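You operate a simulated robot arm through the tools that you are given. There is no shell and no other tool. Be economical: measure what you need, move in short steps, check, and stop when the job is done.

The job below is to be done with a simulated two-armed robot. You get a single attempt, and the scene is never put back.

## Task
The mixer shows BOWL and will not start. Fix that and test it on low.
Fine: mains off first; lock the clamp, then raise the bowl; knob to LOW, mains on, START, STOP after 3 to 15 seconds; leave the mains on.

The check looks at the end state, three seconds after you hand in, the way a careful person would. Anything else that was tipped, shoved, dropped, spilled or broken makes it a failure.

## Robot
Two 7-joint arms with two-finger parallel grippers on one trunk, on a base that drives. Base frame: it is fixed to the floor where the robot stands at the start and does not move with it; the origin is under the middle of the robot, x ahead of it, y to its left, z up; the surface under the hand at the start is at about z = 0.86. Units: m, rad, N and s.
The left shoulder is at the start at [0.08, 0.131, 0.947], the right one opposite. With the tool pointing down near the work surface each hand reaches from about 0.4 to 0.86 m from the robot's upright axis, wherever it stands, measured 20 degrees to its own side. Places, roughly: blue bowl (13x12x7 cm) [0.4, -0.2, 0.9]; bowl clamp [0.6, 0.3, 0.9]; green bowl (13x12x7 cm) [0.8, -0.2, 0.9]; mains switch [0.5, 0.1, 0.9]; speed knob [0.5, 0.1, 0.9]. Payload 1.57 kg a hand.
The tool frame of a hand sits at the grasp point between the pads (the TCP): z along the fingers, y along the line on which they close. The tips reach 0.03 m beyond it. The gripper opens to 0.11 m. The fingers are 0.024 m wide and 0.012 m thick; the gripper's body (0.048 by 0.112 m) begins 0.078 m behind the TCP.
Orientation is told as [roll, pitch, yaw] about the base's x, y, z axes, in that order, counted from this pose: with the fingers straight down and closing along the base's y, the tool's x points along the base's -x, its y along +y and its z along -z.

## Interface
- The arms move only by the tool arm_command. It takes "left_plan", "right_plan" or both (then of equal length, played together; a hand with none holds still); each is a list of rows, each a list of 7 numbers: the shift along the base's x, y, z in m, then the turn, a rotation vector about the base's x, y, z in degrees, then the opening, from 0 (shut) to 1 (fully open). In form: [[tx, ty, tz, rx, ry, rz, hand], ...]. A call has 1 to 10 rows; each row shifts and turns the commanded pose from where the row before left it. A row lasts 0.2 s, in which the tool goes at most 0.05 m and 0.15 rad; a call with a longer step from one row to the next is refused whole, and so is a gripper value outside its range. Where a pose cannot be reached the arm comes as near as it can. A force on the tool above 90 N (or 10 N above the force at the start of the call, whichever is more), or a blocked arm, ends the call early, and 0.2 s more pass. The fingers move at their own pace (about 0.108 m/s each) and stop on an object; they squeeze with about 22 N. The grip force told is the motor's: it shows also when the fingers shut on nothing. Time passes only in rows, and 0.2 s behind the last, so rows that do not move let the fingers close. The reply holds the time, the measured pose of the TCP, the force on the tool along the base axes, the opening and the grip force, in the units named above and with some noise, with the torque about the TCP (base axes, N m) and any sound that the robot's microphone picked up.
- Cameras (640 x 400 px; columns grow to the right, rows downward): "scene" is now at [-0.0489, 0.0042, 1.4304]; the picture's right is [0.04, -1.00, 0.00], its down [-0.45, -0.02, -0.89] and it looks along [0.89, 0.04, -0.45] (base axes); focal length 275 px, centre (320, 200). "left" rides on the left gripper at [0.07, -0.016, -0.141] in its tool frame; the picture's right is [0.23, 0.97, 0.00], its down [-0.86, 0.20, -0.48] and it looks along [-0.47, 0.11, 0.88] (tool axes); focal length 222 px, centre (320, 200). "right" rides on the right gripper at [0.07, 0.016, -0.141] in its tool frame; the picture's right is [-0.23, 0.97, 0.00], its down [-0.86, -0.20, -0.48] and it looks along [-0.47, -0.11, 0.88] (tool axes); focal length 222 px, centre (320, 200). There is no depth. A picture from a camera that has moved, and an enlarged one, comes with that camera's place and axes in the base frame and with its lens.
- grab_frame(camera): a new picture of that camera. The clock stands still meanwhile.
- steer(legs): drives the robot by 1 to 6 legs, each [ahead, left, turn to the left] in m, m and rad, along the robot's own axes; the way and the turn of a leg run together, so that a leg with both is an arc; at most 1.5 m and 3.142 rad a leg. The arms and the cameras ride along, it lands a little off, and it stops where it bumps. It gives what a move gives.
- pan_tilt(pan, tilt): turns the head with the scene camera to pan (to the left, within 1.902 rad either way) and tilt (down, from -0.506 to 1.204), counted from straight ahead of the robot. It gives what a move gives.
- zoom(camera, box): a new picture of the part [left, top, right, bottom] of that camera's present view, enlarged. The clock stands still meanwhile.
- job_done(): hands the job in; it is judged then, once.

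Go step by step. Nothing tells you exact positions but the pictures and the camera data: compare them with the known pose of the tool, close in by small moves and look again before you grip or let go. The budget is 120 turns and 88 pictures, counting those below and the enlarged ones. Unless the task says otherwise, let go and move clear before handing in, and close with one line.

The tools are called as name(argument=value, ...) on one line, values as JSON. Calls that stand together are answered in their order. arm_command: Moves the arms, as the interface text tells. Its arguments: {"type":"object","properties":{"left_plan":{"type":"array"},"right_plan":{"type":"array"}},"required":[]} The other tools are called the same way: steer (legs) drives the base; pan_tilt (pan, tilt) turns the head that bears the scene camera; grab_frame (camera) takes a picture; zoom (camera, box) takes an enlarged picture of a part of a camera's view; job_done () hands the job in.

At the start:

```text
t: 0.0
left_tcp_pos: [0.4409, 0.3829, 1.2928]
left_tool_rot: [0.001, 0.0, 0.0]
left_contact_force: [0.5, 0.2, 0.3]
left_torque: [-0.02, 0.02, 0.0]
left_finger_gap: 0.1101
left_grasp_force: 0.0
right_tcp_pos: [0.553, -0.007, 1.2442]
right_tool_rot: [0.001, 0.0, -0.001]
right_contact_force: [-0.1, -0.1, -0.5]
right_torque: [0.03, -0.06, 0.0]
right_finger_gap: 0.1099
right_grasp_force: 0.0
robot x, y, heading: [-0.002, 0.001, -0.0]
head pan, tilt: [0.04, 0.466]
```

scene: 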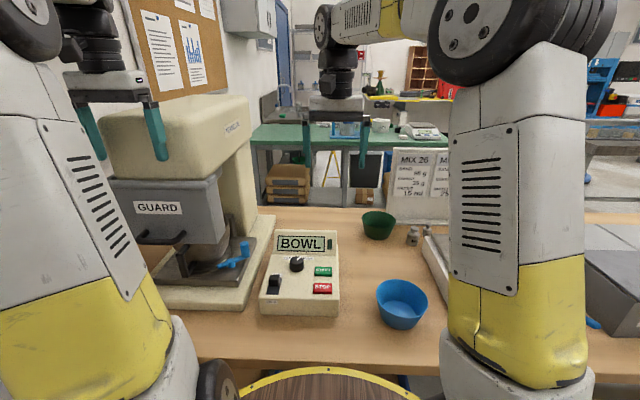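
right: 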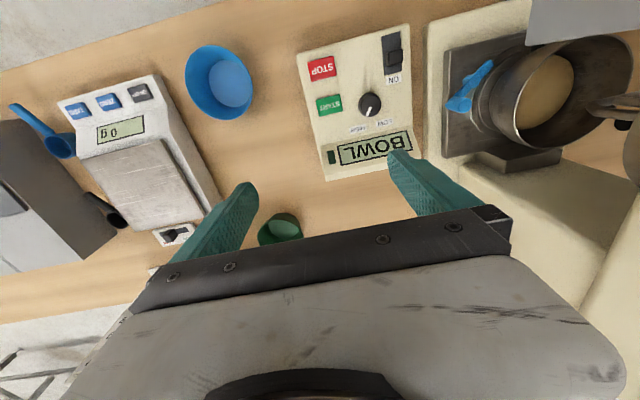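
left: 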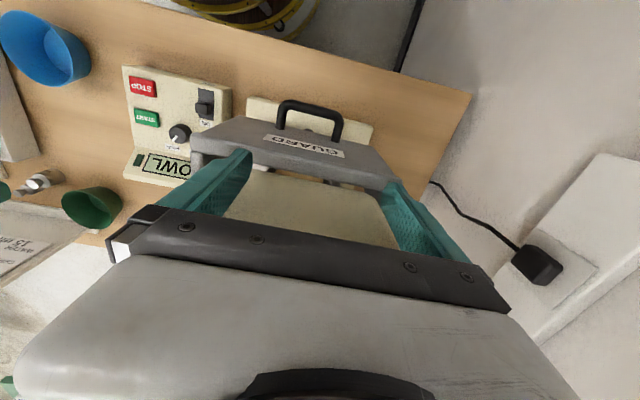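

I see the mixer at the left with a guard, a bowl on a cradle and a blue clamp lever, and the control panel beside it. I look closer at the mixer and the panel before I move.

zoom(camera="scene", box=[100, 160, 350, 330])

zoom(camera="right", box=[290, 0, 640, 220])

```text
2.35 times, centred on (225, 245) of scene
camera zoom: at [-0.0489, 0.0042, 1.4304], right [0.04, -1.0, 0.0], down [-0.45, -0.02, -0.89], along [0.89, 0.04, -0.45], focal length 646 px, centre (544, 94)
```

zoom: 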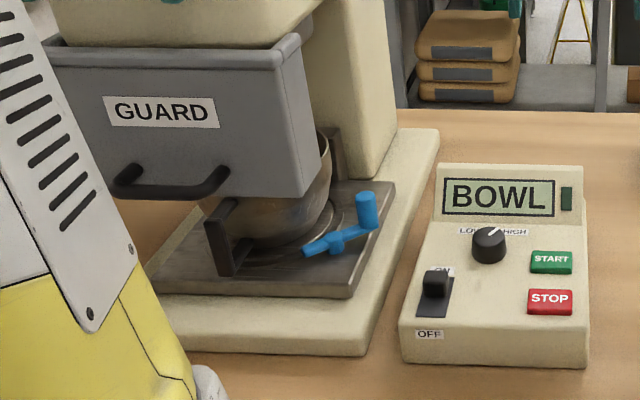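

```text
1.82 times, centred on (465, 110) of right
camera zoom: at [0.4832, 0.0107, 1.385], right [0.23, 0.97, 0.0], down [0.86, -0.2, 0.48], along [0.47, -0.11, -0.88], focal length 404 px, centre (56, 364)
```

zoom: 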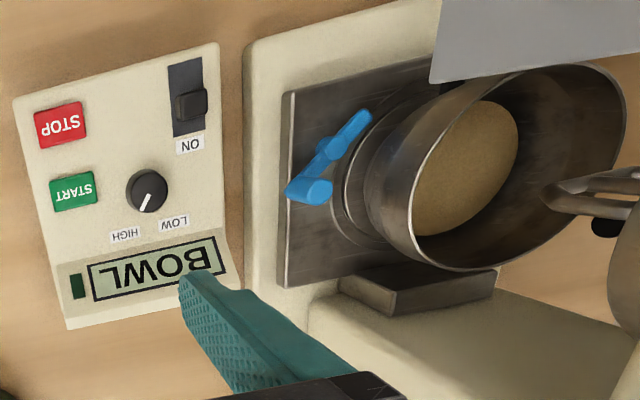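

The mains rocker is at about [0.48, 0.146, 0.92], on the ON side (away from the robot). I lower the right hand over the panel, fingers shut, to look at it and at the clamp from nearer.

arm_command(right_plan=[[-0.012, 0.016, -0.034, 0, 0, 0, 0], [-0.012, 0.016, -0.034, 0, 0, 0, 0], [-0.012, 0.016, -0.034, 0, 0, 0, 0], [-0.012, 0.016, -0.034, 0, 0, 0, 0], [-0.01, 0.016, -0.02, 0, 0, 0, 0]])

grab_frame(camera="right")

grab_frame(camera="scene")

```text
t: 1.2
left_tcp_pos: [0.4414, 0.3829, 1.2937]
left_tool_rot: [0.001, 0.0, 0.0]
left_contact_force: [-1.1, 0.3, -0.1]
left_torque: [0.0, 0.02, 0.04]
left_finger_gap: 0.1099
left_grasp_force: 0.1
right_tcp_pos: [0.4923, 0.0738, 1.0883]
right_tool_rot: [0.0, -0.001, 0.001]
right_contact_force: [0.0, 0.2, 0.3]
right_torque: [-0.02, 0.02, 0.03]
right_finger_gap: 0.0001
right_grasp_force: 21.1
robot x, y, heading: [-0.0019, -0.0015, -0.001]
head pan, tilt: [0.04, 0.466]
```

```text
82 pictures are left
camera right: at [0.4241, 0.0903, 1.2294], right [0.23, 0.97, 0.0], down [0.85, -0.2, 0.48], along [0.47, -0.11, -0.88], focal length 222 px, centre (320, 200)
```

right: 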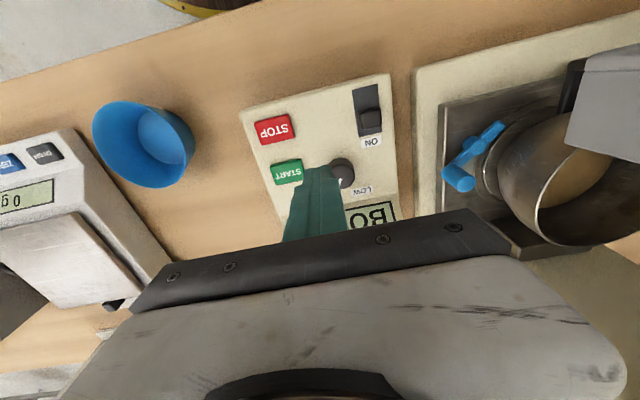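

```text
81 pictures are left
camera scene: at [-0.0489, 0.0041, 1.4304], right [0.04, -1.0, 0.0], down [-0.45, -0.02, -0.89], along [0.89, 0.04, -0.45], focal length 275 px, centre (320, 200)
```

scene: 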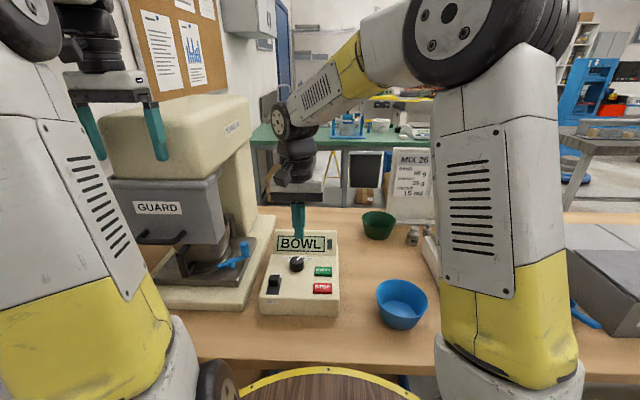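

zoom(camera="right", box=[240, 60, 440, 200])

zoom(camera="right", box=[410, 40, 640, 260])

```text
2.86 times, centred on (340, 130) of right
camera zoom: at [0.4241, 0.0903, 1.2294], right [0.23, 0.97, 0.0], down [0.85, -0.2, 0.48], along [0.47, -0.11, -0.88], focal length 635 px, centre (263, 400)
```

zoom: 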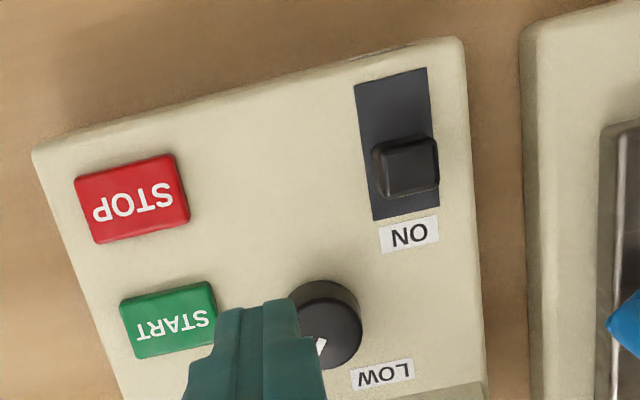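

```text
1.82 times, centred on (525, 150) of right
camera zoom: at [0.4241, 0.0903, 1.2294], right [0.23, 0.97, 0.0], down [0.85, -0.2, 0.48], along [0.47, -0.11, -0.88], focal length 404 px, centre (-53, 291)
```

zoom: 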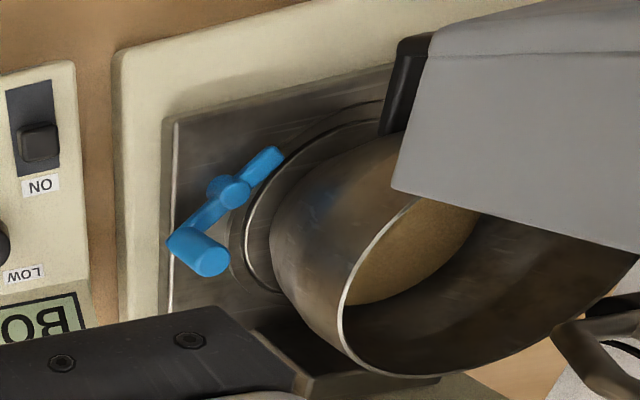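

The mains switch is a block in a slot running along x, at its ON end, with the panel top at z ≈ 0.914. I place the shut fingers above and just behind it (x ≈ 0.522).

arm_command(right_plan=[[0.01, 0.024, -0.028, 0, 0, 0, 0], [0.01, 0.024, -0.028, 0, 0, 0, 0], [0.01, 0.023, -0.028, 0, 0, 0, 0], [0, 0, -0.03, 0, 0, 0, 0]])

grab_frame(camera="right")

zoom(camera="scene", box=[220, 190, 360, 330])

```text
t: 2.2
left_tcp_pos: [0.4415, 0.3827, 1.2935]
left_tool_rot: [0.0, -0.001, 0.0]
left_contact_force: [-0.1, 0.7, -0.8]
left_torque: [0.04, 0.0, 0.0]
left_finger_gap: 0.1101
left_grasp_force: 0.1
right_tcp_pos: [0.525, 0.1446, 0.9718]
right_tool_rot: [-0.001, 0.0, 0.001]
right_contact_force: [0.6, 0.9, 0.5]
right_torque: [0.01, -0.04, 0.01]
right_finger_gap: 0.0
right_grasp_force: 20.9
robot x, y, heading: [-0.0025, 0.0029, 0.0]
head pan, tilt: [0.04, 0.466]
```

```text
78 pictures are left
camera right: at [0.4556, 0.162, 1.1138], right [0.23, 0.97, 0.0], down [0.85, -0.2, 0.48], along [0.47, -0.11, -0.88], focal length 222 px, centre (320, 200)
```

right: 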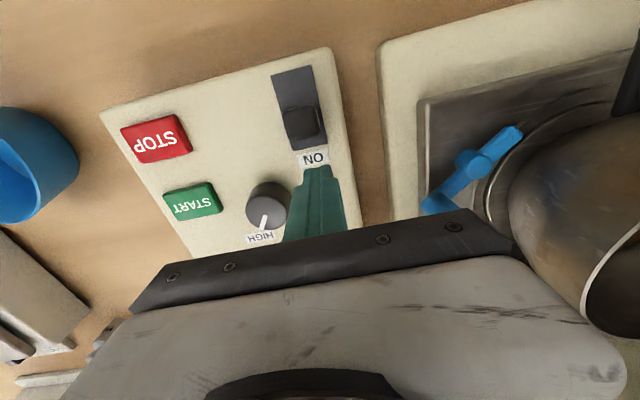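

```text
2.86 times, centred on (290, 260) of scene
camera zoom: at [-0.049, 0.0042, 1.4304], right [0.04, -1.0, 0.0], down [-0.45, -0.02, -0.89], along [0.89, 0.04, -0.45], focal length 784 px, centre (406, 29)
```

zoom: 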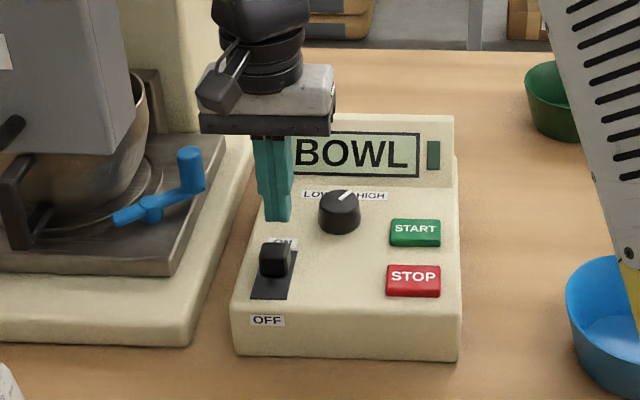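

The fingers are behind the block, clear of it and of the knob. I go down 2 cm and push it toward the robot.

arm_command(right_plan=[[0, 0, -0.021, 0, 0, 0, 0], [-0.012, 0, 0, 0, 0, 0, 0], [-0.01, 0, 0, 0, 0, 0, 0], [-0.008, 0, 0, 0, 0, 0, 0], [-0.008, 0, 0, 0, 0, 0, 0]])

grab_frame(camera="right")

```text
t: 3.4
left_tcp_pos: [0.4411, 0.3839, 1.2931]
left_tool_rot: [0.0, 0.0, 0.0]
left_contact_force: [1.0, 0.1, 0.5]
left_torque: [0.0, 0.02, 0.03]
left_finger_gap: 0.1098
left_grasp_force: 0.0
right_tcp_pos: [0.4854, 0.1444, 0.9533]
right_tool_rot: [0.0, 0.001, -0.001]
right_contact_force: [-0.8, -0.1, 1.1]
right_torque: [0.01, 0.01, 0.05]
right_finger_gap: 0.0002
right_grasp_force: 21.6
robot x, y, heading: [-0.001, -0.0002, -0.004]
head pan, tilt: [0.04, 0.466]
```

```text
76 pictures are left
camera right: at [0.4164, 0.1617, 1.094], right [0.23, 0.97, 0.0], down [0.86, -0.2, 0.48], along [0.47, -0.11, -0.88], focal length 222 px, centre (320, 200)
```

right: 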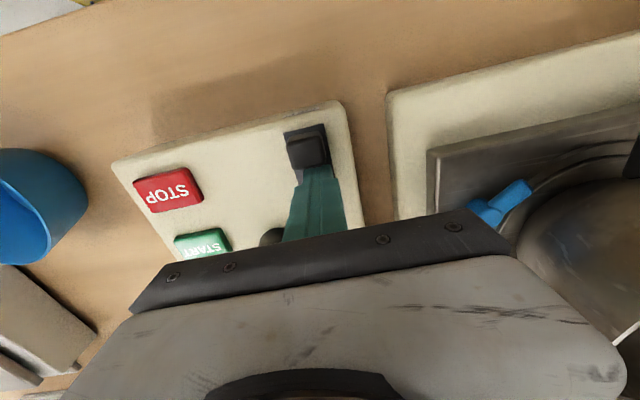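

The block moved to the near end. I lift off and check the display and the switch.

arm_command(right_plan=[[0.005, 0, 0.02, 0, 0, 0, 0], [0.0, -0.01, 0.045, 0, 0, 0, 0], [0, -0.03, 0.03, 0, 0, 0, 0]])

zoom(camera="scene", box=[220, 190, 360, 330])

grab_frame(camera="right")

```text
t: 4.2
left_tcp_pos: [0.4415, 0.3836, 1.2928]
left_tool_rot: [0.001, -0.002, 0.0]
left_contact_force: [0.7, 0.0, -0.7]
left_torque: [-0.01, 0.01, 0.03]
left_finger_gap: 0.1098
left_grasp_force: 0.1
right_tcp_pos: [0.4892, 0.1063, 1.0511]
right_tool_rot: [0.0, -0.001, -0.002]
right_contact_force: [-0.3, 0.3, 0.1]
right_torque: [-0.03, 0.01, 0.01]
right_finger_gap: 0.0
right_grasp_force: 21.8
robot x, y, heading: [0.0011, -0.0033, -0.002]
head pan, tilt: [0.04, 0.466]
```

```text
2.86 times, centred on (290, 260) of scene
camera zoom: at [-0.0487, 0.0047, 1.4304], right [0.04, -1.0, 0.0], down [-0.45, -0.02, -0.89], along [0.89, 0.04, -0.45], focal length 784 px, centre (406, 29)
```

zoom: 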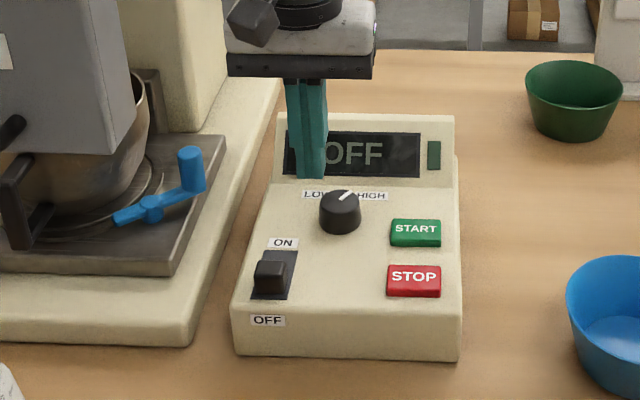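

```text
74 pictures are left
camera right: at [0.4214, 0.1225, 1.1908], right [0.23, 0.97, 0.0], down [0.86, -0.2, 0.48], along [0.47, -0.11, -0.88], focal length 222 px, centre (320, 200)
```

right: 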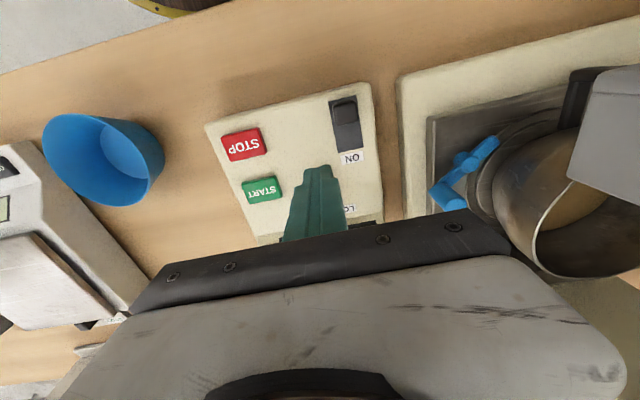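

Mains is off: the display reads OFF. Now I move the left hand back and aside, tilted forward, to see the mixer's front and the bowl lift.

arm_command(left_plan=[[-0.025, 0.01, -0.02, 0, -8, 0, 0], [-0.025, 0.01, -0.03, 0, -8, 0, 0], [-0.025, 0.01, -0.03, 0, -8, 0, 0], [-0.025, 0.01, -0.03, 0, -8, 0, 0], [-0.01, 0.0, -0.03, 0, -5, 0, 0]])

grab_frame(camera="left")

grab_frame(camera="scene")

```text
t: 5.4
left_tcp_pos: [0.3318, 0.4231, 1.1534]
left_tool_rot: [0.002, -0.648, 0.002]
left_contact_force: [-0.6, 0.9, -0.2]
left_torque: [0.01, 0.04, 0.0]
left_finger_gap: 0.0
left_grasp_force: 21.8
right_tcp_pos: [0.4886, 0.1052, 1.0497]
right_tool_rot: [0.0, 0.001, 0.002]
right_contact_force: [0.3, -0.3, -0.4]
right_torque: [0.0, 0.02, -0.02]
right_finger_gap: 0.0002
right_grasp_force: 21.5
robot x, y, heading: [0.0016, -0.0026, -0.003]
head pan, tilt: [0.04, 0.466]
```

```text
73 pictures are left
camera left: at [0.1902, 0.4064, 1.2238], right [-0.18, 0.97, -0.14], down [0.39, 0.2, 0.9], along [0.9, 0.11, -0.42], focal length 222 px, centre (320, 200)
```

left: 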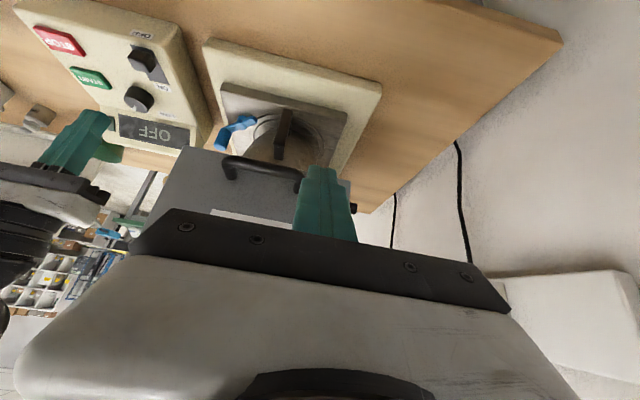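

```text
72 pictures are left
camera scene: at [-0.0487, 0.0041, 1.4304], right [0.04, -1.0, 0.0], down [-0.45, -0.02, -0.89], along [0.89, 0.04, -0.45], focal length 275 px, centre (320, 200)
```

scene: 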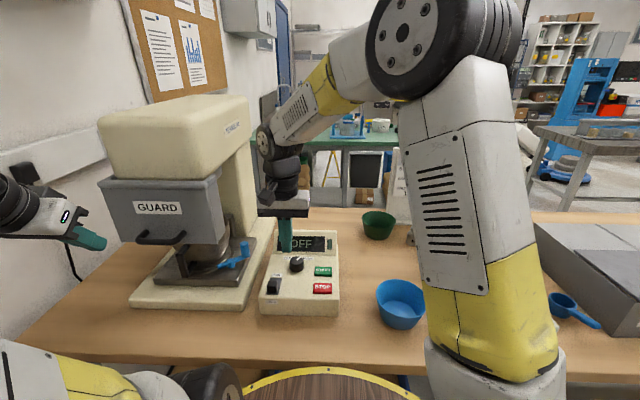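

zoom(camera="scene", box=[90, 160, 290, 320])

zoom(camera="left", box=[190, 60, 390, 220])

```text
2.50 times, centred on (190, 240) of scene
camera zoom: at [-0.0487, 0.0041, 1.4304], right [0.04, -1.0, 0.0], down [-0.45, -0.02, -0.89], along [0.89, 0.04, -0.45], focal length 686 px, centre (645, 100)
```

zoom: 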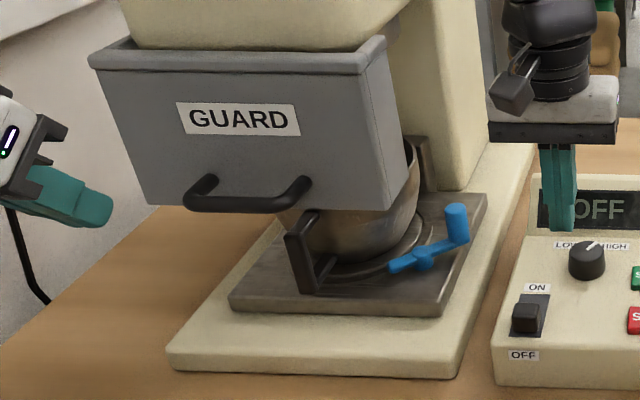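

```text
2.50 times, centred on (290, 140) of left
camera zoom: at [0.1902, 0.4064, 1.2238], right [-0.18, 0.97, -0.14], down [0.39, 0.2, 0.9], along [0.9, 0.11, -0.42], focal length 555 px, centre (395, 350)
```

zoom: 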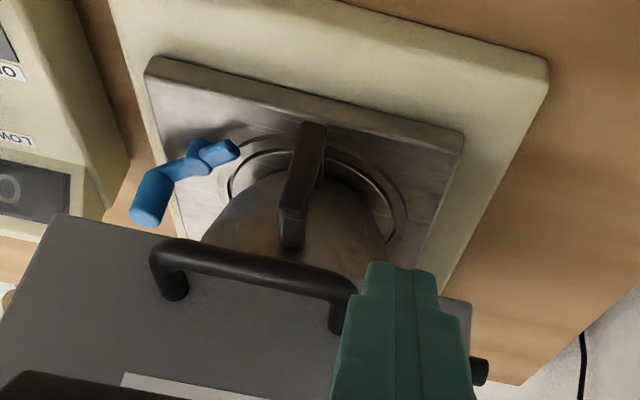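

The blue clamp lever is at the right of the bowl, and something black shows at the mixer's left side, perhaps the bowl lift lever. I move the left hand round to the left to see it.

arm_command(left_plan=[[0.006, 0.03, 0.0, 0, 0, -8, 0], [0.006, 0.03, 0.0, 0, 0, -8, 0], [0.006, 0.03, 0.0, 0, 0, -8, 0], [0.006, 0.03, 0.0, 0, 0, -8, 0], [0.006, 0.03, 0.0, 0, 0, -8, 0], [0.006, 0.03, 0.0, 0, 0, -8, 0]])

grab_frame(camera="left")

```text
t: 6.8
left_tcp_pos: [0.3687, 0.6027, 1.1511]
left_tool_rot: [-0.003, -0.645, -0.842]
left_contact_force: [0.9, -0.6, 1.1]
left_torque: [0.03, -0.03, 0.03]
left_finger_gap: 0.0001
left_grasp_force: 22.0
right_tcp_pos: [0.4903, 0.1052, 1.05]
right_tool_rot: [-0.001, 0.001, 0.002]
right_contact_force: [0.2, 0.3, 0.1]
right_torque: [0.04, -0.03, 0.0]
right_finger_gap: 0.0
right_grasp_force: 20.8
robot x, y, heading: [-0.0005, -0.0041, -0.003]
head pan, tilt: [0.04, 0.466]
```

```text
69 pictures are left
camera left: at [0.2612, 0.6966, 1.2226], right [0.6, 0.79, -0.14], down [0.41, -0.16, 0.9], along [0.68, -0.6, -0.42], focal length 222 px, centre (320, 200)
```

left: 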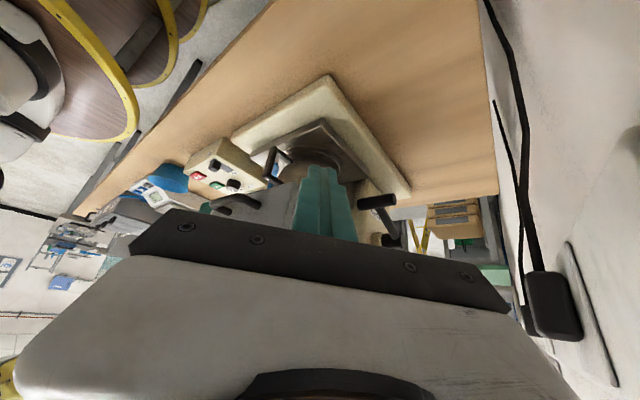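

zoom(camera="left", box=[220, 100, 460, 260])

```text
2.50 times, centred on (340, 180) of left
camera zoom: at [0.2612, 0.6966, 1.2226], right [0.6, 0.79, -0.14], down [0.41, -0.16, 0.9], along [0.68, -0.6, -0.42], focal length 555 px, centre (270, 250)
```

zoom: 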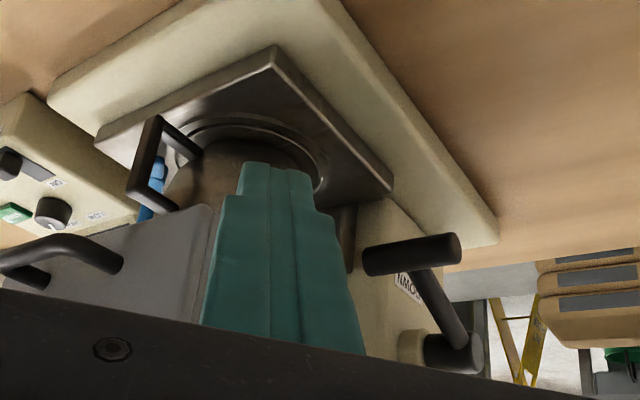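

A crank lever with a black grip is on the mixer's left side, near a label that may read DOWN. I shift for a clearer view and a second bearing.

arm_command(left_plan=[[0.025, 0.01, 0.02, 0, 0, -8, 0], [0.025, 0.01, 0.02, 0, 0, -8, 0], [0.025, 0.0, 0.02, 0, 0, -8, 0], [0.025, 0.0, 0.02, 0, 0, -8, 0]])

grab_frame(camera="left")

```text
t: 8.0
left_tcp_pos: [0.4053, 0.5879, 1.2032]
left_tool_rot: [0.023, -0.631, -1.372]
left_contact_force: [-0.1, -0.1, -0.5]
left_torque: [0.0, -0.01, -0.02]
left_finger_gap: 0.0
left_grasp_force: 21.2
left hand out of reach, approached as far as the arm can: row 3, 4
right_tcp_pos: [0.4636, 0.1225, 1.0512]
right_tool_rot: [0.003, -0.002, 0.039]
right_contact_force: [-0.9, 0.2, 0.5]
right_torque: [-0.03, -0.01, 0.0]
right_finger_gap: 0.0
right_grasp_force: 20.9
robot x, y, heading: [-0.0173, -0.0007, 0.038]
head pan, tilt: [0.04, 0.466]
stopped in row 4 (left hand): the arm was blocked; the commanded pose is now the measured one
```

```text
67 pictures are left
camera left: at [0.357, 0.7205, 1.2747], right [0.92, 0.39, -0.12], down [0.27, -0.36, 0.89], along [0.3, -0.85, -0.43], focal length 222 px, centre (320, 200)
```

left: 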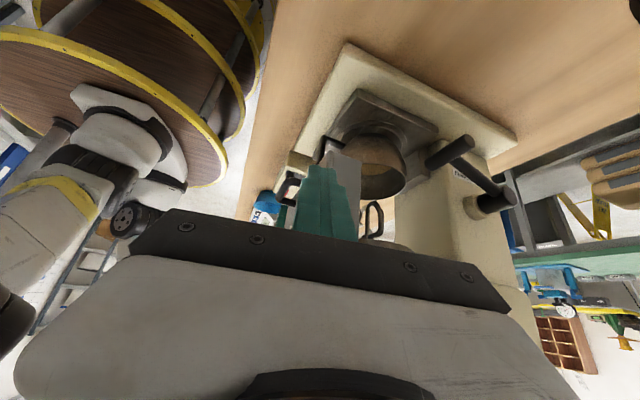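

The arm was blocked and the robot got nudged a little. I check the surroundings and the lever.

grab_frame(camera="scene")

zoom(camera="left", box=[270, 80, 540, 260])

```text
66 pictures are left
camera scene: at [-0.0708, -0.0009, 1.4304], right [0.08, -1.0, 0.0], down [-0.45, -0.03, -0.89], along [0.89, 0.07, -0.45], focal length 275 px, centre (320, 200)
```

scene: 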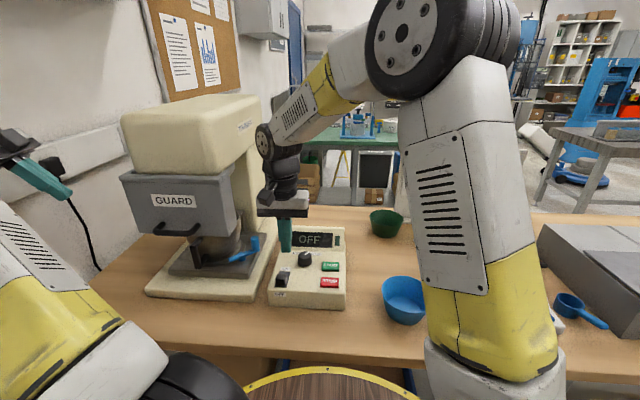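

```text
2.22 times, centred on (405, 170) of left
camera zoom: at [0.357, 0.7205, 1.2747], right [0.92, 0.39, -0.12], down [0.27, -0.36, 0.89], along [0.3, -0.85, -0.43], focal length 494 px, centre (131, 267)
```

zoom: 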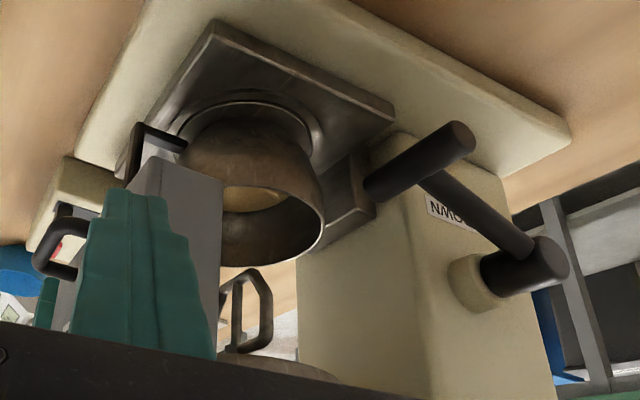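

The lever hub is at about [0.776, 0.51, 1.064] and its grip runs along y at [0.646, 0.51, 1.018], pointing at DOWN. The wall is at y ≈ 0.77, which the wrist touched. I bring the left hand back from the wall and move the right hand over to view the clamp.

arm_command(left_plan=[[-0.015, -0.03, 0, 0, 0, 8, 0], [-0.02, -0.03, 0, 0, 0, 8, 0], [-0.02, -0.03, 0, 0, 0, 8, 0], [-0.02, -0.03, 0.0, 0, 0, 8, 0], [-0.02, -0.02, 0.0, 0, 0, 8, 0], [0, 0, 0, 0, 0, 8, 0], [0, 0, 0, 0, 0, 8, 0]], right_plan=[[0.0, 0, 0.02, 0, 0, 0, 0], [0.01, 0.02, 0.02, 0, 0, 0, 0], [0.01, 0.02, 0.0, 0, 0, 0, 0], [0.01, 0.02, 0.0, 0, 0, 0, 0], [0.0, 0, 0, 0, 0, 0, 0], [0, 0, 0, 0, 0, 0, 0], [0, 0, 0, 0, 0, 0, 0]])

grab_frame(camera="right")

grab_frame(camera="scene")

```text
t: 9.6
left_tcp_pos: [0.3081, 0.4552, 1.1946]
left_tool_rot: [0.012, -0.636, -0.382]
left_contact_force: [0.2, 1.1, 0.0]
left_torque: [0.0, 0.0, 0.01]
left_finger_gap: 0.0
left_grasp_force: 21.1
right_tcp_pos: [0.4966, 0.1865, 1.0903]
right_tool_rot: [-0.002, 0.001, 0.04]
right_contact_force: [-0.2, 0.9, 0.0]
right_torque: [-0.02, 0.0, 0.0]
right_finger_gap: 0.0
right_grasp_force: 21.7
robot x, y, heading: [-0.0205, 0.0038, 0.041]
head pan, tilt: [0.04, 0.466]
```

```text
64 pictures are left
camera right: at [0.4269, 0.2017, 1.2307], right [0.19, 0.98, 0.0], down [0.86, -0.17, 0.48], along [0.47, -0.09, -0.88], focal length 222 px, centre (320, 200)
```

right: 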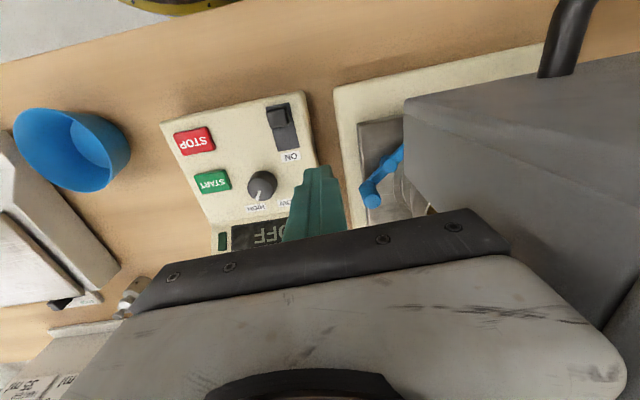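

```text
63 pictures are left
camera scene: at [-0.0692, 0.0044, 1.4304], right [0.08, -1.0, 0.0], down [-0.45, -0.04, -0.89], along [0.89, 0.07, -0.45], focal length 275 px, centre (320, 200)
```

scene: 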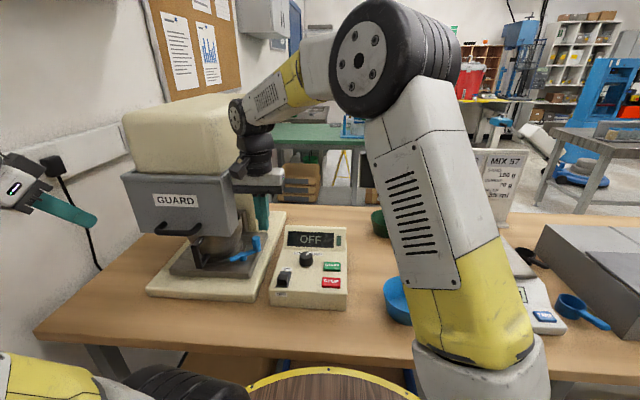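

The clamp's pivot is at about [0.553, 0.282, 0.918] and its upright post at [0.597, 0.254, 0.95]. Its short tail points forward, clear of the bowl flange. I look for marks around it.

zoom(camera="right", box=[330, 100, 450, 220])

zoom(camera="scene", box=[140, 200, 290, 310])

```text
3.33 times, centred on (390, 160) of right
camera zoom: at [0.4269, 0.2017, 1.2307], right [0.19, 0.98, 0.0], down [0.86, -0.17, 0.48], along [0.47, -0.09, -0.88], focal length 740 px, centre (87, 333)
```

zoom: 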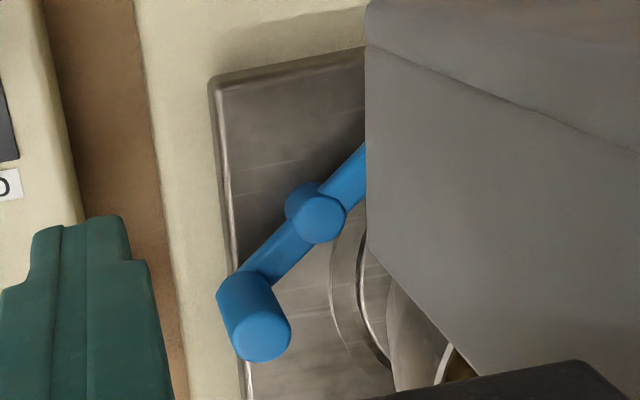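

```text
3.64 times, centred on (215, 255) of scene
camera zoom: at [-0.0692, 0.0044, 1.4304], right [0.08, -1.0, 0.0], down [-0.45, -0.04, -0.89], along [0.89, 0.07, -0.45], focal length 998 px, centre (702, 0)
```

zoom: 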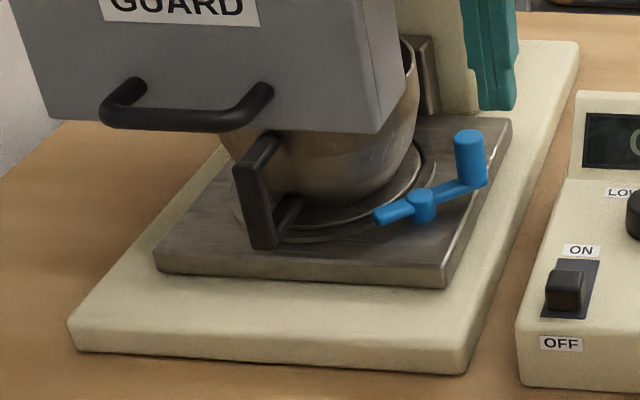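

The post swings round the pivot; pulling it toward the robot takes the tail over the bowl flange. I tilt the right hand 45° (fingers pointing toward +y and down) and bring it out behind the post, clear of the guard.

arm_command(right_plan=[[0.0, -0.04, 0, 0, 0, 0, 0], [0.022, -0.0, -0.01, 7.5, 0, 0, 0], [0.022, -0.0, -0.01, 7.5, 0, 0, 0], [0.022, 0, -0.01, 7.5, 0, 0, 0], [0.022, 0, -0.01, 7.5, 0, 0, 0], [0.024, 0, -0.01, 7.5, 0, 0, 0], [0.024, 0, -0.01, 7.5, 0, -2, 0]])

grab_frame(camera="scene")

grab_frame(camera="right")

```text
t: 11.2
left_tcp_pos: [0.3067, 0.4557, 1.1956]
left_tool_rot: [0.014, -0.636, -0.381]
left_contact_force: [-1.0, 0.0, -0.6]
left_torque: [-0.03, -0.01, 0.04]
left_finger_gap: 0.0
left_grasp_force: 21.4
right_tcp_pos: [0.6326, 0.1486, 1.0291]
right_tool_rot: [0.787, -0.029, -0.007]
right_contact_force: [-0.3, 1.0, -0.1]
right_torque: [-0.03, -0.02, -0.01]
right_finger_gap: 0.0
right_grasp_force: 21.0
robot x, y, heading: [-0.0224, -0.0005, 0.044]
head pan, tilt: [0.04, 0.466]
```

```text
60 pictures are left
camera scene: at [-0.0697, 0.0045, 1.4304], right [0.08, -1.0, 0.0], down [-0.45, -0.04, -0.89], along [0.89, 0.07, -0.45], focal length 275 px, centre (320, 200)
```

scene: 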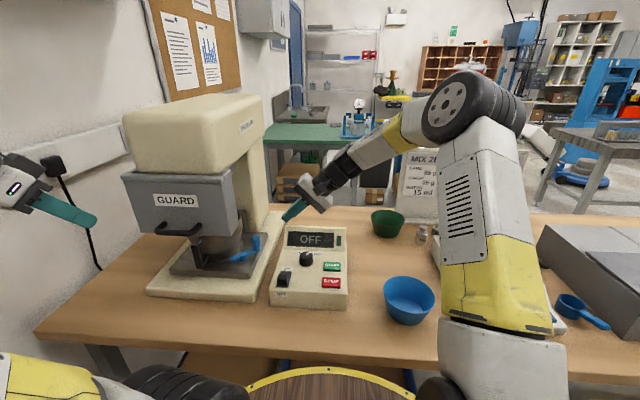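

```text
59 pictures are left
camera right: at [0.5595, 0.0612, 1.1385], right [0.21, 0.69, 0.7], down [0.85, -0.49, 0.22], along [0.49, 0.54, -0.68], focal length 222 px, centre (320, 200)
```

right: 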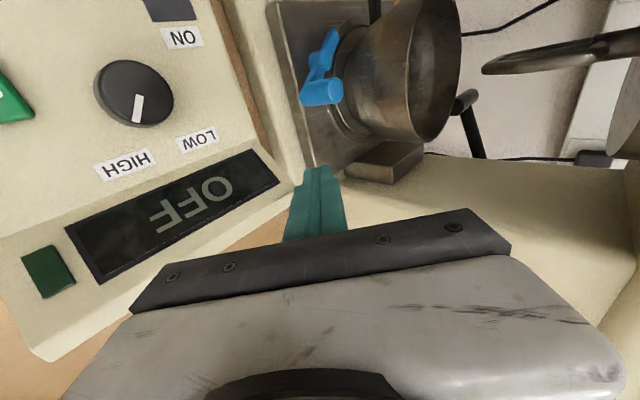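

arm_command(right_plan=[[0, 0.0215, -0.018, 0, 0, 0, 0], [0, 0.0215, -0.018, 0, 0, 0, 0], [0, 0.0215, -0.018, 0, 0, 0, 0], [0, 0.018, -0.016, 0, 0, 0, 0]])

zoom(camera="scene", box=[140, 180, 340, 310])

grab_frame(camera="right")

```text
t: 12.2
left_tcp_pos: [0.3078, 0.4547, 1.1958]
left_tool_rot: [0.012, -0.636, -0.382]
left_contact_force: [-0.9, -0.2, 0.5]
left_torque: [0.02, 0.0, 0.01]
left_finger_gap: 0.0001
left_grasp_force: 21.0
right_tcp_pos: [0.6321, 0.2328, 0.9588]
right_tool_rot: [0.784, -0.026, -0.006]
right_contact_force: [-0.6, -0.5, 0.4]
right_torque: [0.03, -0.02, -0.01]
right_finger_gap: 0.0001
right_grasp_force: 21.4
robot x, y, heading: [-0.0197, 0.0032, 0.034]
head pan, tilt: [0.04, 0.466]
```

```text
3.08 times, centred on (240, 245) of scene
camera zoom: at [-0.0694, 0.004, 1.4304], right [0.08, -1.0, 0.0], down [-0.45, -0.04, -0.89], along [0.89, 0.07, -0.45], focal length 845 px, centre (566, 62)
```

zoom: 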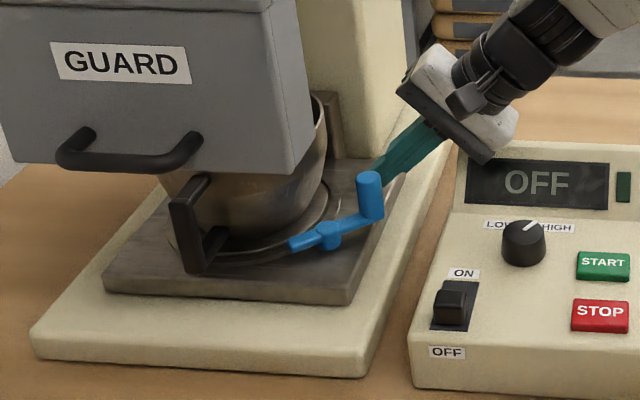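

```text
57 pictures are left
camera right: at [0.5591, 0.1457, 1.0684], right [0.21, 0.69, 0.69], down [0.85, -0.49, 0.22], along [0.49, 0.54, -0.69], focal length 222 px, centre (320, 200)
```

right: 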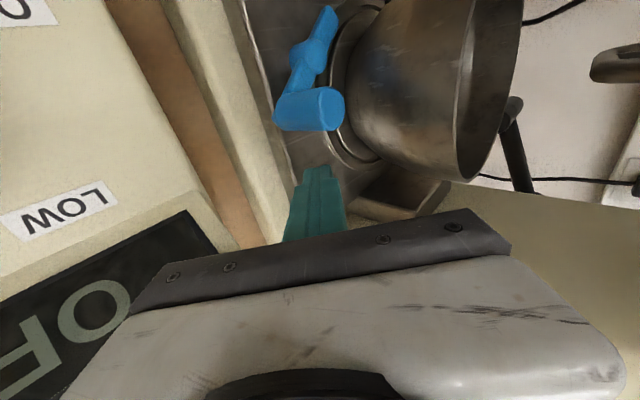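

The fingers are behind the post. I pull them toward the robot.

arm_command(right_plan=[[-0.014, 0, 0, 0, 0, 0, 0], [-0.014, -0.002, 0, 0, 0, 0, 0], [-0.013, -0.003, 0, 0, 0, 0, 0], [-0.013, -0.003, 0, 0, 0, 0, 0], [-0.01, 0, 0, 0, 0, 0, 0]])

grab_frame(camera="right")

zoom(camera="scene", box=[140, 180, 340, 310])

```text
t: 13.4
left_tcp_pos: [0.3073, 0.4559, 1.1961]
left_tool_rot: [0.011, -0.637, -0.38]
left_contact_force: [-1.1, -0.7, -0.8]
left_torque: [-0.03, -0.03, 0.01]
left_finger_gap: 0.0001
left_grasp_force: 21.7
right_tcp_pos: [0.565, 0.2241, 0.9611]
right_tool_rot: [0.783, -0.022, -0.005]
right_contact_force: [-0.7, 0.5, -0.3]
right_torque: [0.0, 0.04, 0.03]
right_finger_gap: 0.0
right_grasp_force: 21.0
robot x, y, heading: [-0.0189, -0.0027, 0.038]
head pan, tilt: [0.04, 0.466]
```

```text
56 pictures are left
camera right: at [0.4946, 0.1368, 1.0694], right [0.21, 0.69, 0.69], down [0.85, -0.48, 0.22], along [0.49, 0.54, -0.69], focal length 222 px, centre (320, 200)
```

right: 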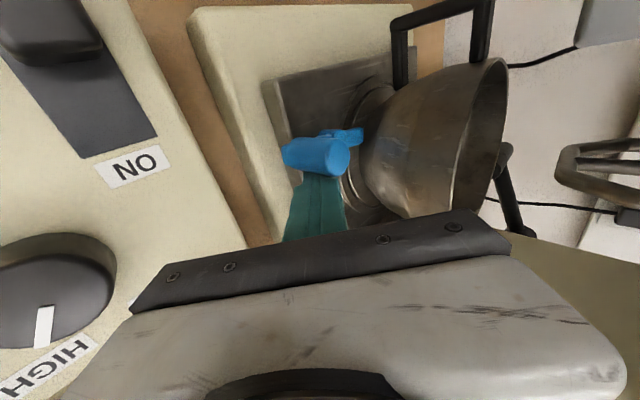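

```text
3.08 times, centred on (240, 245) of scene
camera zoom: at [-0.0693, 0.0044, 1.4304], right [0.08, -1.0, 0.0], down [-0.45, -0.04, -0.89], along [0.89, 0.07, -0.45], focal length 845 px, centre (566, 62)
```

zoom: 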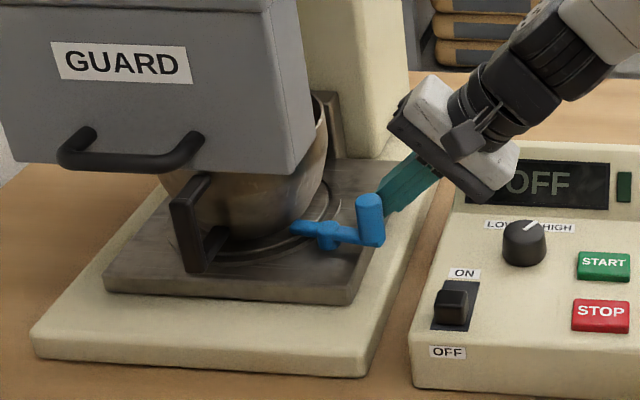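

It turns as expected. I pull on in small steps until it stops.

arm_command(right_plan=[[-0.008, 0.002, 0, 0, 0, 0, 0], [-0.008, 0.002, 0, 0, 0, 0, 0], [-0.008, 0.003, 0, 0, 0, 0, 0]])

zoom(camera="scene", box=[140, 180, 340, 310])

grab_frame(camera="right")

```text
t: 14.2
left_tcp_pos: [0.3096, 0.4555, 1.1948]
left_tool_rot: [0.011, -0.633, -0.382]
left_contact_force: [0.6, -0.3, 0.3]
left_torque: [0.0, 0.01, 0.02]
left_finger_gap: 0.0
left_grasp_force: 21.4
right_tcp_pos: [0.5527, 0.226, 0.9617]
right_tool_rot: [0.785, -0.036, -0.025]
right_contact_force: [38.8, -4.2, 6.5]
right_torque: [-0.07, -0.43, -0.65]
right_finger_gap: 0.0
right_grasp_force: 20.9
robot x, y, heading: [-0.0181, 0.0062, 0.034]
head pan, tilt: [0.04, 0.466]
```

```text
3.08 times, centred on (240, 245) of scene
camera zoom: at [-0.0673, 0.0039, 1.4305], right [0.08, -1.0, 0.0], down [-0.45, -0.03, -0.89], along [0.89, 0.07, -0.45], focal length 845 px, centre (566, 62)
```

zoom: 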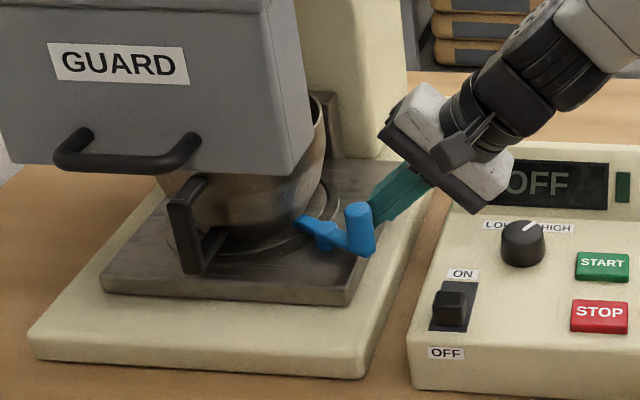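

```text
53 pictures are left
camera right: at [0.4783, 0.1398, 1.0694], right [0.22, 0.68, 0.7], down [0.84, -0.5, 0.23], along [0.5, 0.53, -0.68], focal length 222 px, centre (320, 200)
```

right: 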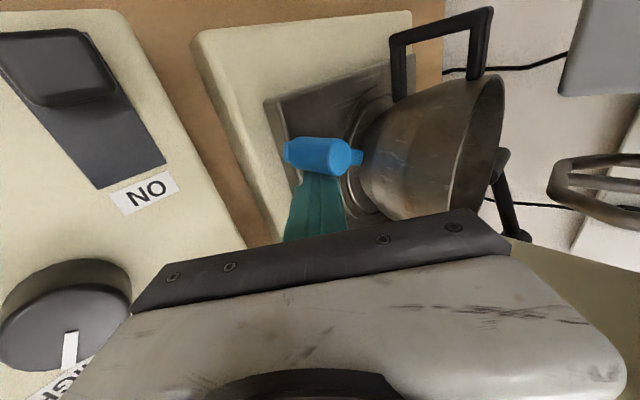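

A 39 N reaction shows the stop is reached, and the tail is now over the flange: locked. I back the right hand out.

arm_command(right_plan=[[0.012, 0, 0, 0, 0, 0, 0], [0.008, -0.02, 0.02, 0, 0, 0, 0], [0, -0.03, 0.03, 0, 0, 0, 0], [0, -0.03, 0.03, 0, 0, 0, 0], [-0.01, -0.03, 0.03, -7.5, 0, 0, 0], [-0.01, -0.03, 0.02, -7.5, 0, 0, 0], [-0.01, -0.03, 0, -7.5, 0, 0, 0], [-0.01, -0.02, 0, -7.5, 0, 0, 0], [-0.01, 0, 0, -7.5, 0, 0, 0], [-0.01, 0, 0, -7.5, 0, 2, 0]])

grab_frame(camera="scene")

zoom(camera="scene", box=[140, 180, 340, 310])

```text
t: 16.4
left_tcp_pos: [0.3074, 0.4545, 1.1954]
left_tool_rot: [0.012, -0.637, -0.384]
left_contact_force: [0.1, -0.9, -0.6]
left_torque: [0.05, 0.0, 0.01]
left_finger_gap: 0.0001
left_grasp_force: 21.3
right_tcp_pos: [0.5019, 0.0377, 1.0893]
right_tool_rot: [-0.004, -0.022, 0.047]
right_contact_force: [-0.3, -0.1, -0.4]
right_torque: [0.01, -0.02, 0.01]
right_finger_gap: 0.0
right_grasp_force: 21.3
robot x, y, heading: [-0.0216, 0.0006, 0.04]
head pan, tilt: [0.04, 0.466]
```

```text
52 pictures are left
camera scene: at [-0.0693, 0.0039, 1.4304], right [0.08, -1.0, 0.0], down [-0.45, -0.04, -0.89], along [0.89, 0.07, -0.45], focal length 275 px, centre (320, 200)
```

scene: 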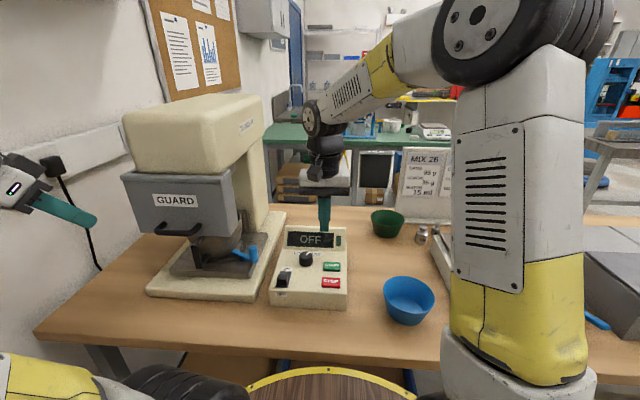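

```text
3.08 times, centred on (240, 245) of scene
camera zoom: at [-0.0693, 0.0039, 1.4304], right [0.08, -1.0, 0.0], down [-0.45, -0.04, -0.89], along [0.89, 0.07, -0.45], focal length 845 px, centre (566, 62)
```

zoom: 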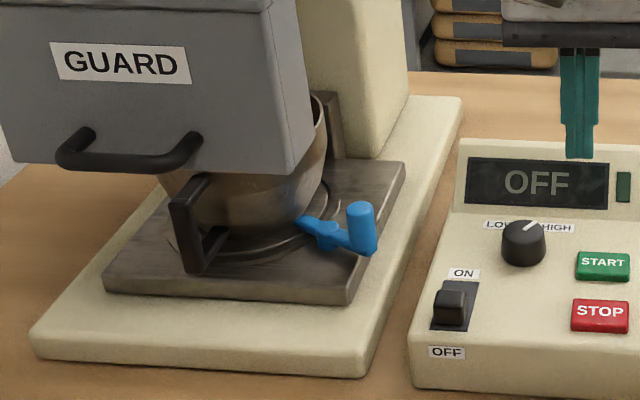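

The clamp is locked and clear of everything. Next is the bowl lift: I will shift the robot left so that the left arm can go straight ahead past the mixer. First I draw both hands in.

arm_command(left_plan=[[-0.0, -0.036, 0.01, 0, 0, 4, 0], [0.0, -0.036, 0.01, 0, 0, 4, 0], [0.0, -0.036, 0.01, 0, 0, 4, 0], [0.0, -0.036, 0.01, 0, 0, 4, 0], [0.0, -0.036, 0.01, 0, 0, 4, 0], [0.0, -0.036, 0.005, 0, 0, 2, 0], [0.0, -0.036, 0.0, 0, 0, 0, 0]], right_plan=[[-0.024, -0.022, 0.016, 0, 0, 0, 0], [-0.024, -0.022, 0.016, 0, 0, 0, 0], [-0.024, -0.022, 0.016, 0, 0, 0, 0], [-0.024, -0.022, 0.016, 0, 0, 0, 0], [-0.024, -0.022, 0.016, 0, 0, 0, 0], [-0.024, -0.022, 0.016, 0, 0, 0, 0], [-0.024, -0.022, 0.016, 0, 0, 0, 0]])

pan_tilt(pan=0.9, tilt=0.6)

grab_frame(camera="scene")

```text
t: 18.0
left_tcp_pos: [0.3084, 0.202, 1.2512]
left_tool_rot: [0.01, -0.637, 0.006]
left_contact_force: [0.0, 0.8, 0.0]
left_torque: [-0.02, 0.02, -0.01]
left_finger_gap: 0.0001
left_grasp_force: 21.2
right_tcp_pos: [0.3351, -0.1145, 1.2013]
right_tool_rot: [-0.002, -0.021, 0.048]
right_contact_force: [0.5, 0.6, 0.6]
right_torque: [-0.03, 0.05, 0.01]
right_finger_gap: 0.0
right_grasp_force: 21.4
robot x, y, heading: [-0.0212, 0.0057, 0.04]
head pan, tilt: [0.04, 0.466]
```

```text
t: 19.2
left_tcp_pos: [0.3092, 0.2012, 1.2509]
left_tool_rot: [0.01, -0.635, 0.0]
left_contact_force: [-0.9, -0.2, 0.0]
left_torque: [-0.02, 0.02, 0.01]
left_finger_gap: 0.0
left_grasp_force: 21.0
right_tcp_pos: [0.3353, -0.1151, 1.2016]
right_tool_rot: [0.0, -0.021, 0.047]
right_contact_force: [0.0, 1.0, -0.1]
right_torque: [-0.01, -0.01, 0.01]
right_finger_gap: 0.0002
right_grasp_force: 21.5
robot x, y, heading: [-0.021, -0.0025, 0.032]
head pan, tilt: [0.901, 0.6]
```

```text
50 pictures are left
camera scene: at [-0.0891, 0.0507, 1.4223], right [0.6, -0.8, 0.0], down [-0.42, -0.32, -0.85], along [0.68, 0.51, -0.53], focal length 275 px, centre (320, 200)
```

scene: 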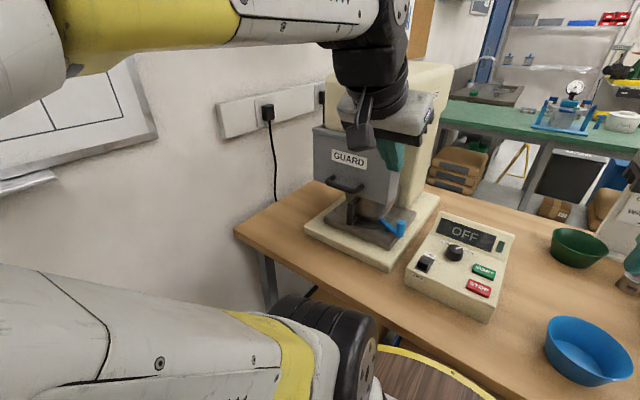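

pan_tilt(pan=1.7, tilt=0.5)

grab_frame(camera="scene")

```text
t: 20.3
left_tcp_pos: [0.3086, 0.2009, 1.2495]
left_tool_rot: [0.011, -0.637, -0.001]
left_contact_force: [-0.4, -0.5, 1.1]
left_torque: [-0.05, 0.01, 0.0]
left_finger_gap: 0.0001
left_grasp_force: 21.0
right_tcp_pos: [0.3352, -0.1151, 1.2012]
right_tool_rot: [-0.002, -0.022, 0.05]
right_contact_force: [-0.6, 0.0, -0.3]
right_torque: [-0.04, 0.01, -0.01]
right_finger_gap: 0.0001
right_grasp_force: 21.0
robot x, y, heading: [-0.0183, 0.0014, 0.038]
head pan, tilt: [1.7, 0.499]
```

```text
49 pictures are left
camera scene: at [-0.0888, 0.0506, 1.4229], right [0.6, -0.8, 0.0], down [-0.42, -0.31, -0.85], along [0.68, 0.51, -0.52], focal length 275 px, centre (320, 200)
```

scene: 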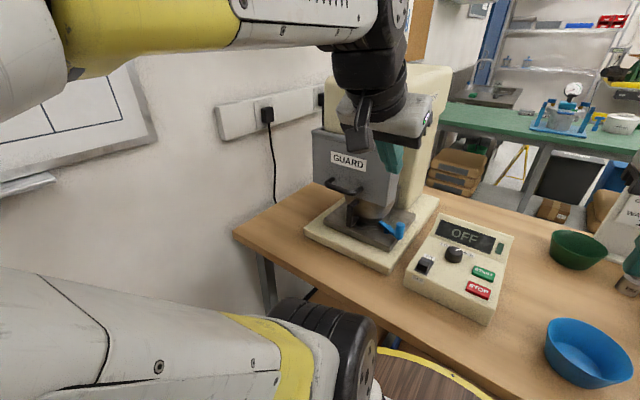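

arm_command(left_plan=[[0, 0, 0, 0, 0, 0, 0], [0, 0, 0, 0, 0, 0, 0]])

grab_frame(camera="scene")

```text
t: 20.9
left_tcp_pos: [0.3084, 0.1994, 1.2502]
left_tool_rot: [0.011, -0.636, 0.0]
left_contact_force: [-0.6, -0.3, -0.3]
left_torque: [0.04, 0.01, 0.03]
left_finger_gap: 0.0
left_grasp_force: 20.8
right_tcp_pos: [0.3349, -0.1153, 1.2014]
right_tool_rot: [-0.002, -0.019, 0.048]
right_contact_force: [-0.2, -0.3, -0.1]
right_torque: [0.0, -0.03, -0.01]
right_finger_gap: 0.0
right_grasp_force: 21.3
robot x, y, heading: [-0.017, -0.0014, 0.038]
head pan, tilt: [1.7, 0.499]
```

```text
48 pictures are left
camera scene: at [-0.0889, 0.0509, 1.4231], right [0.6, -0.8, 0.0], down [-0.42, -0.31, -0.85], along [0.68, 0.51, -0.52], focal length 275 px, centre (320, 200)
```

scene: 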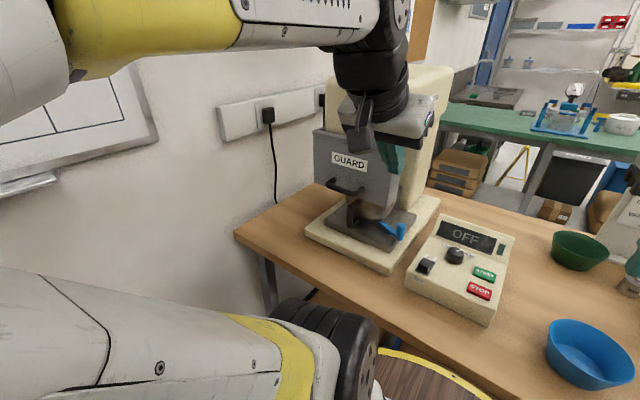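

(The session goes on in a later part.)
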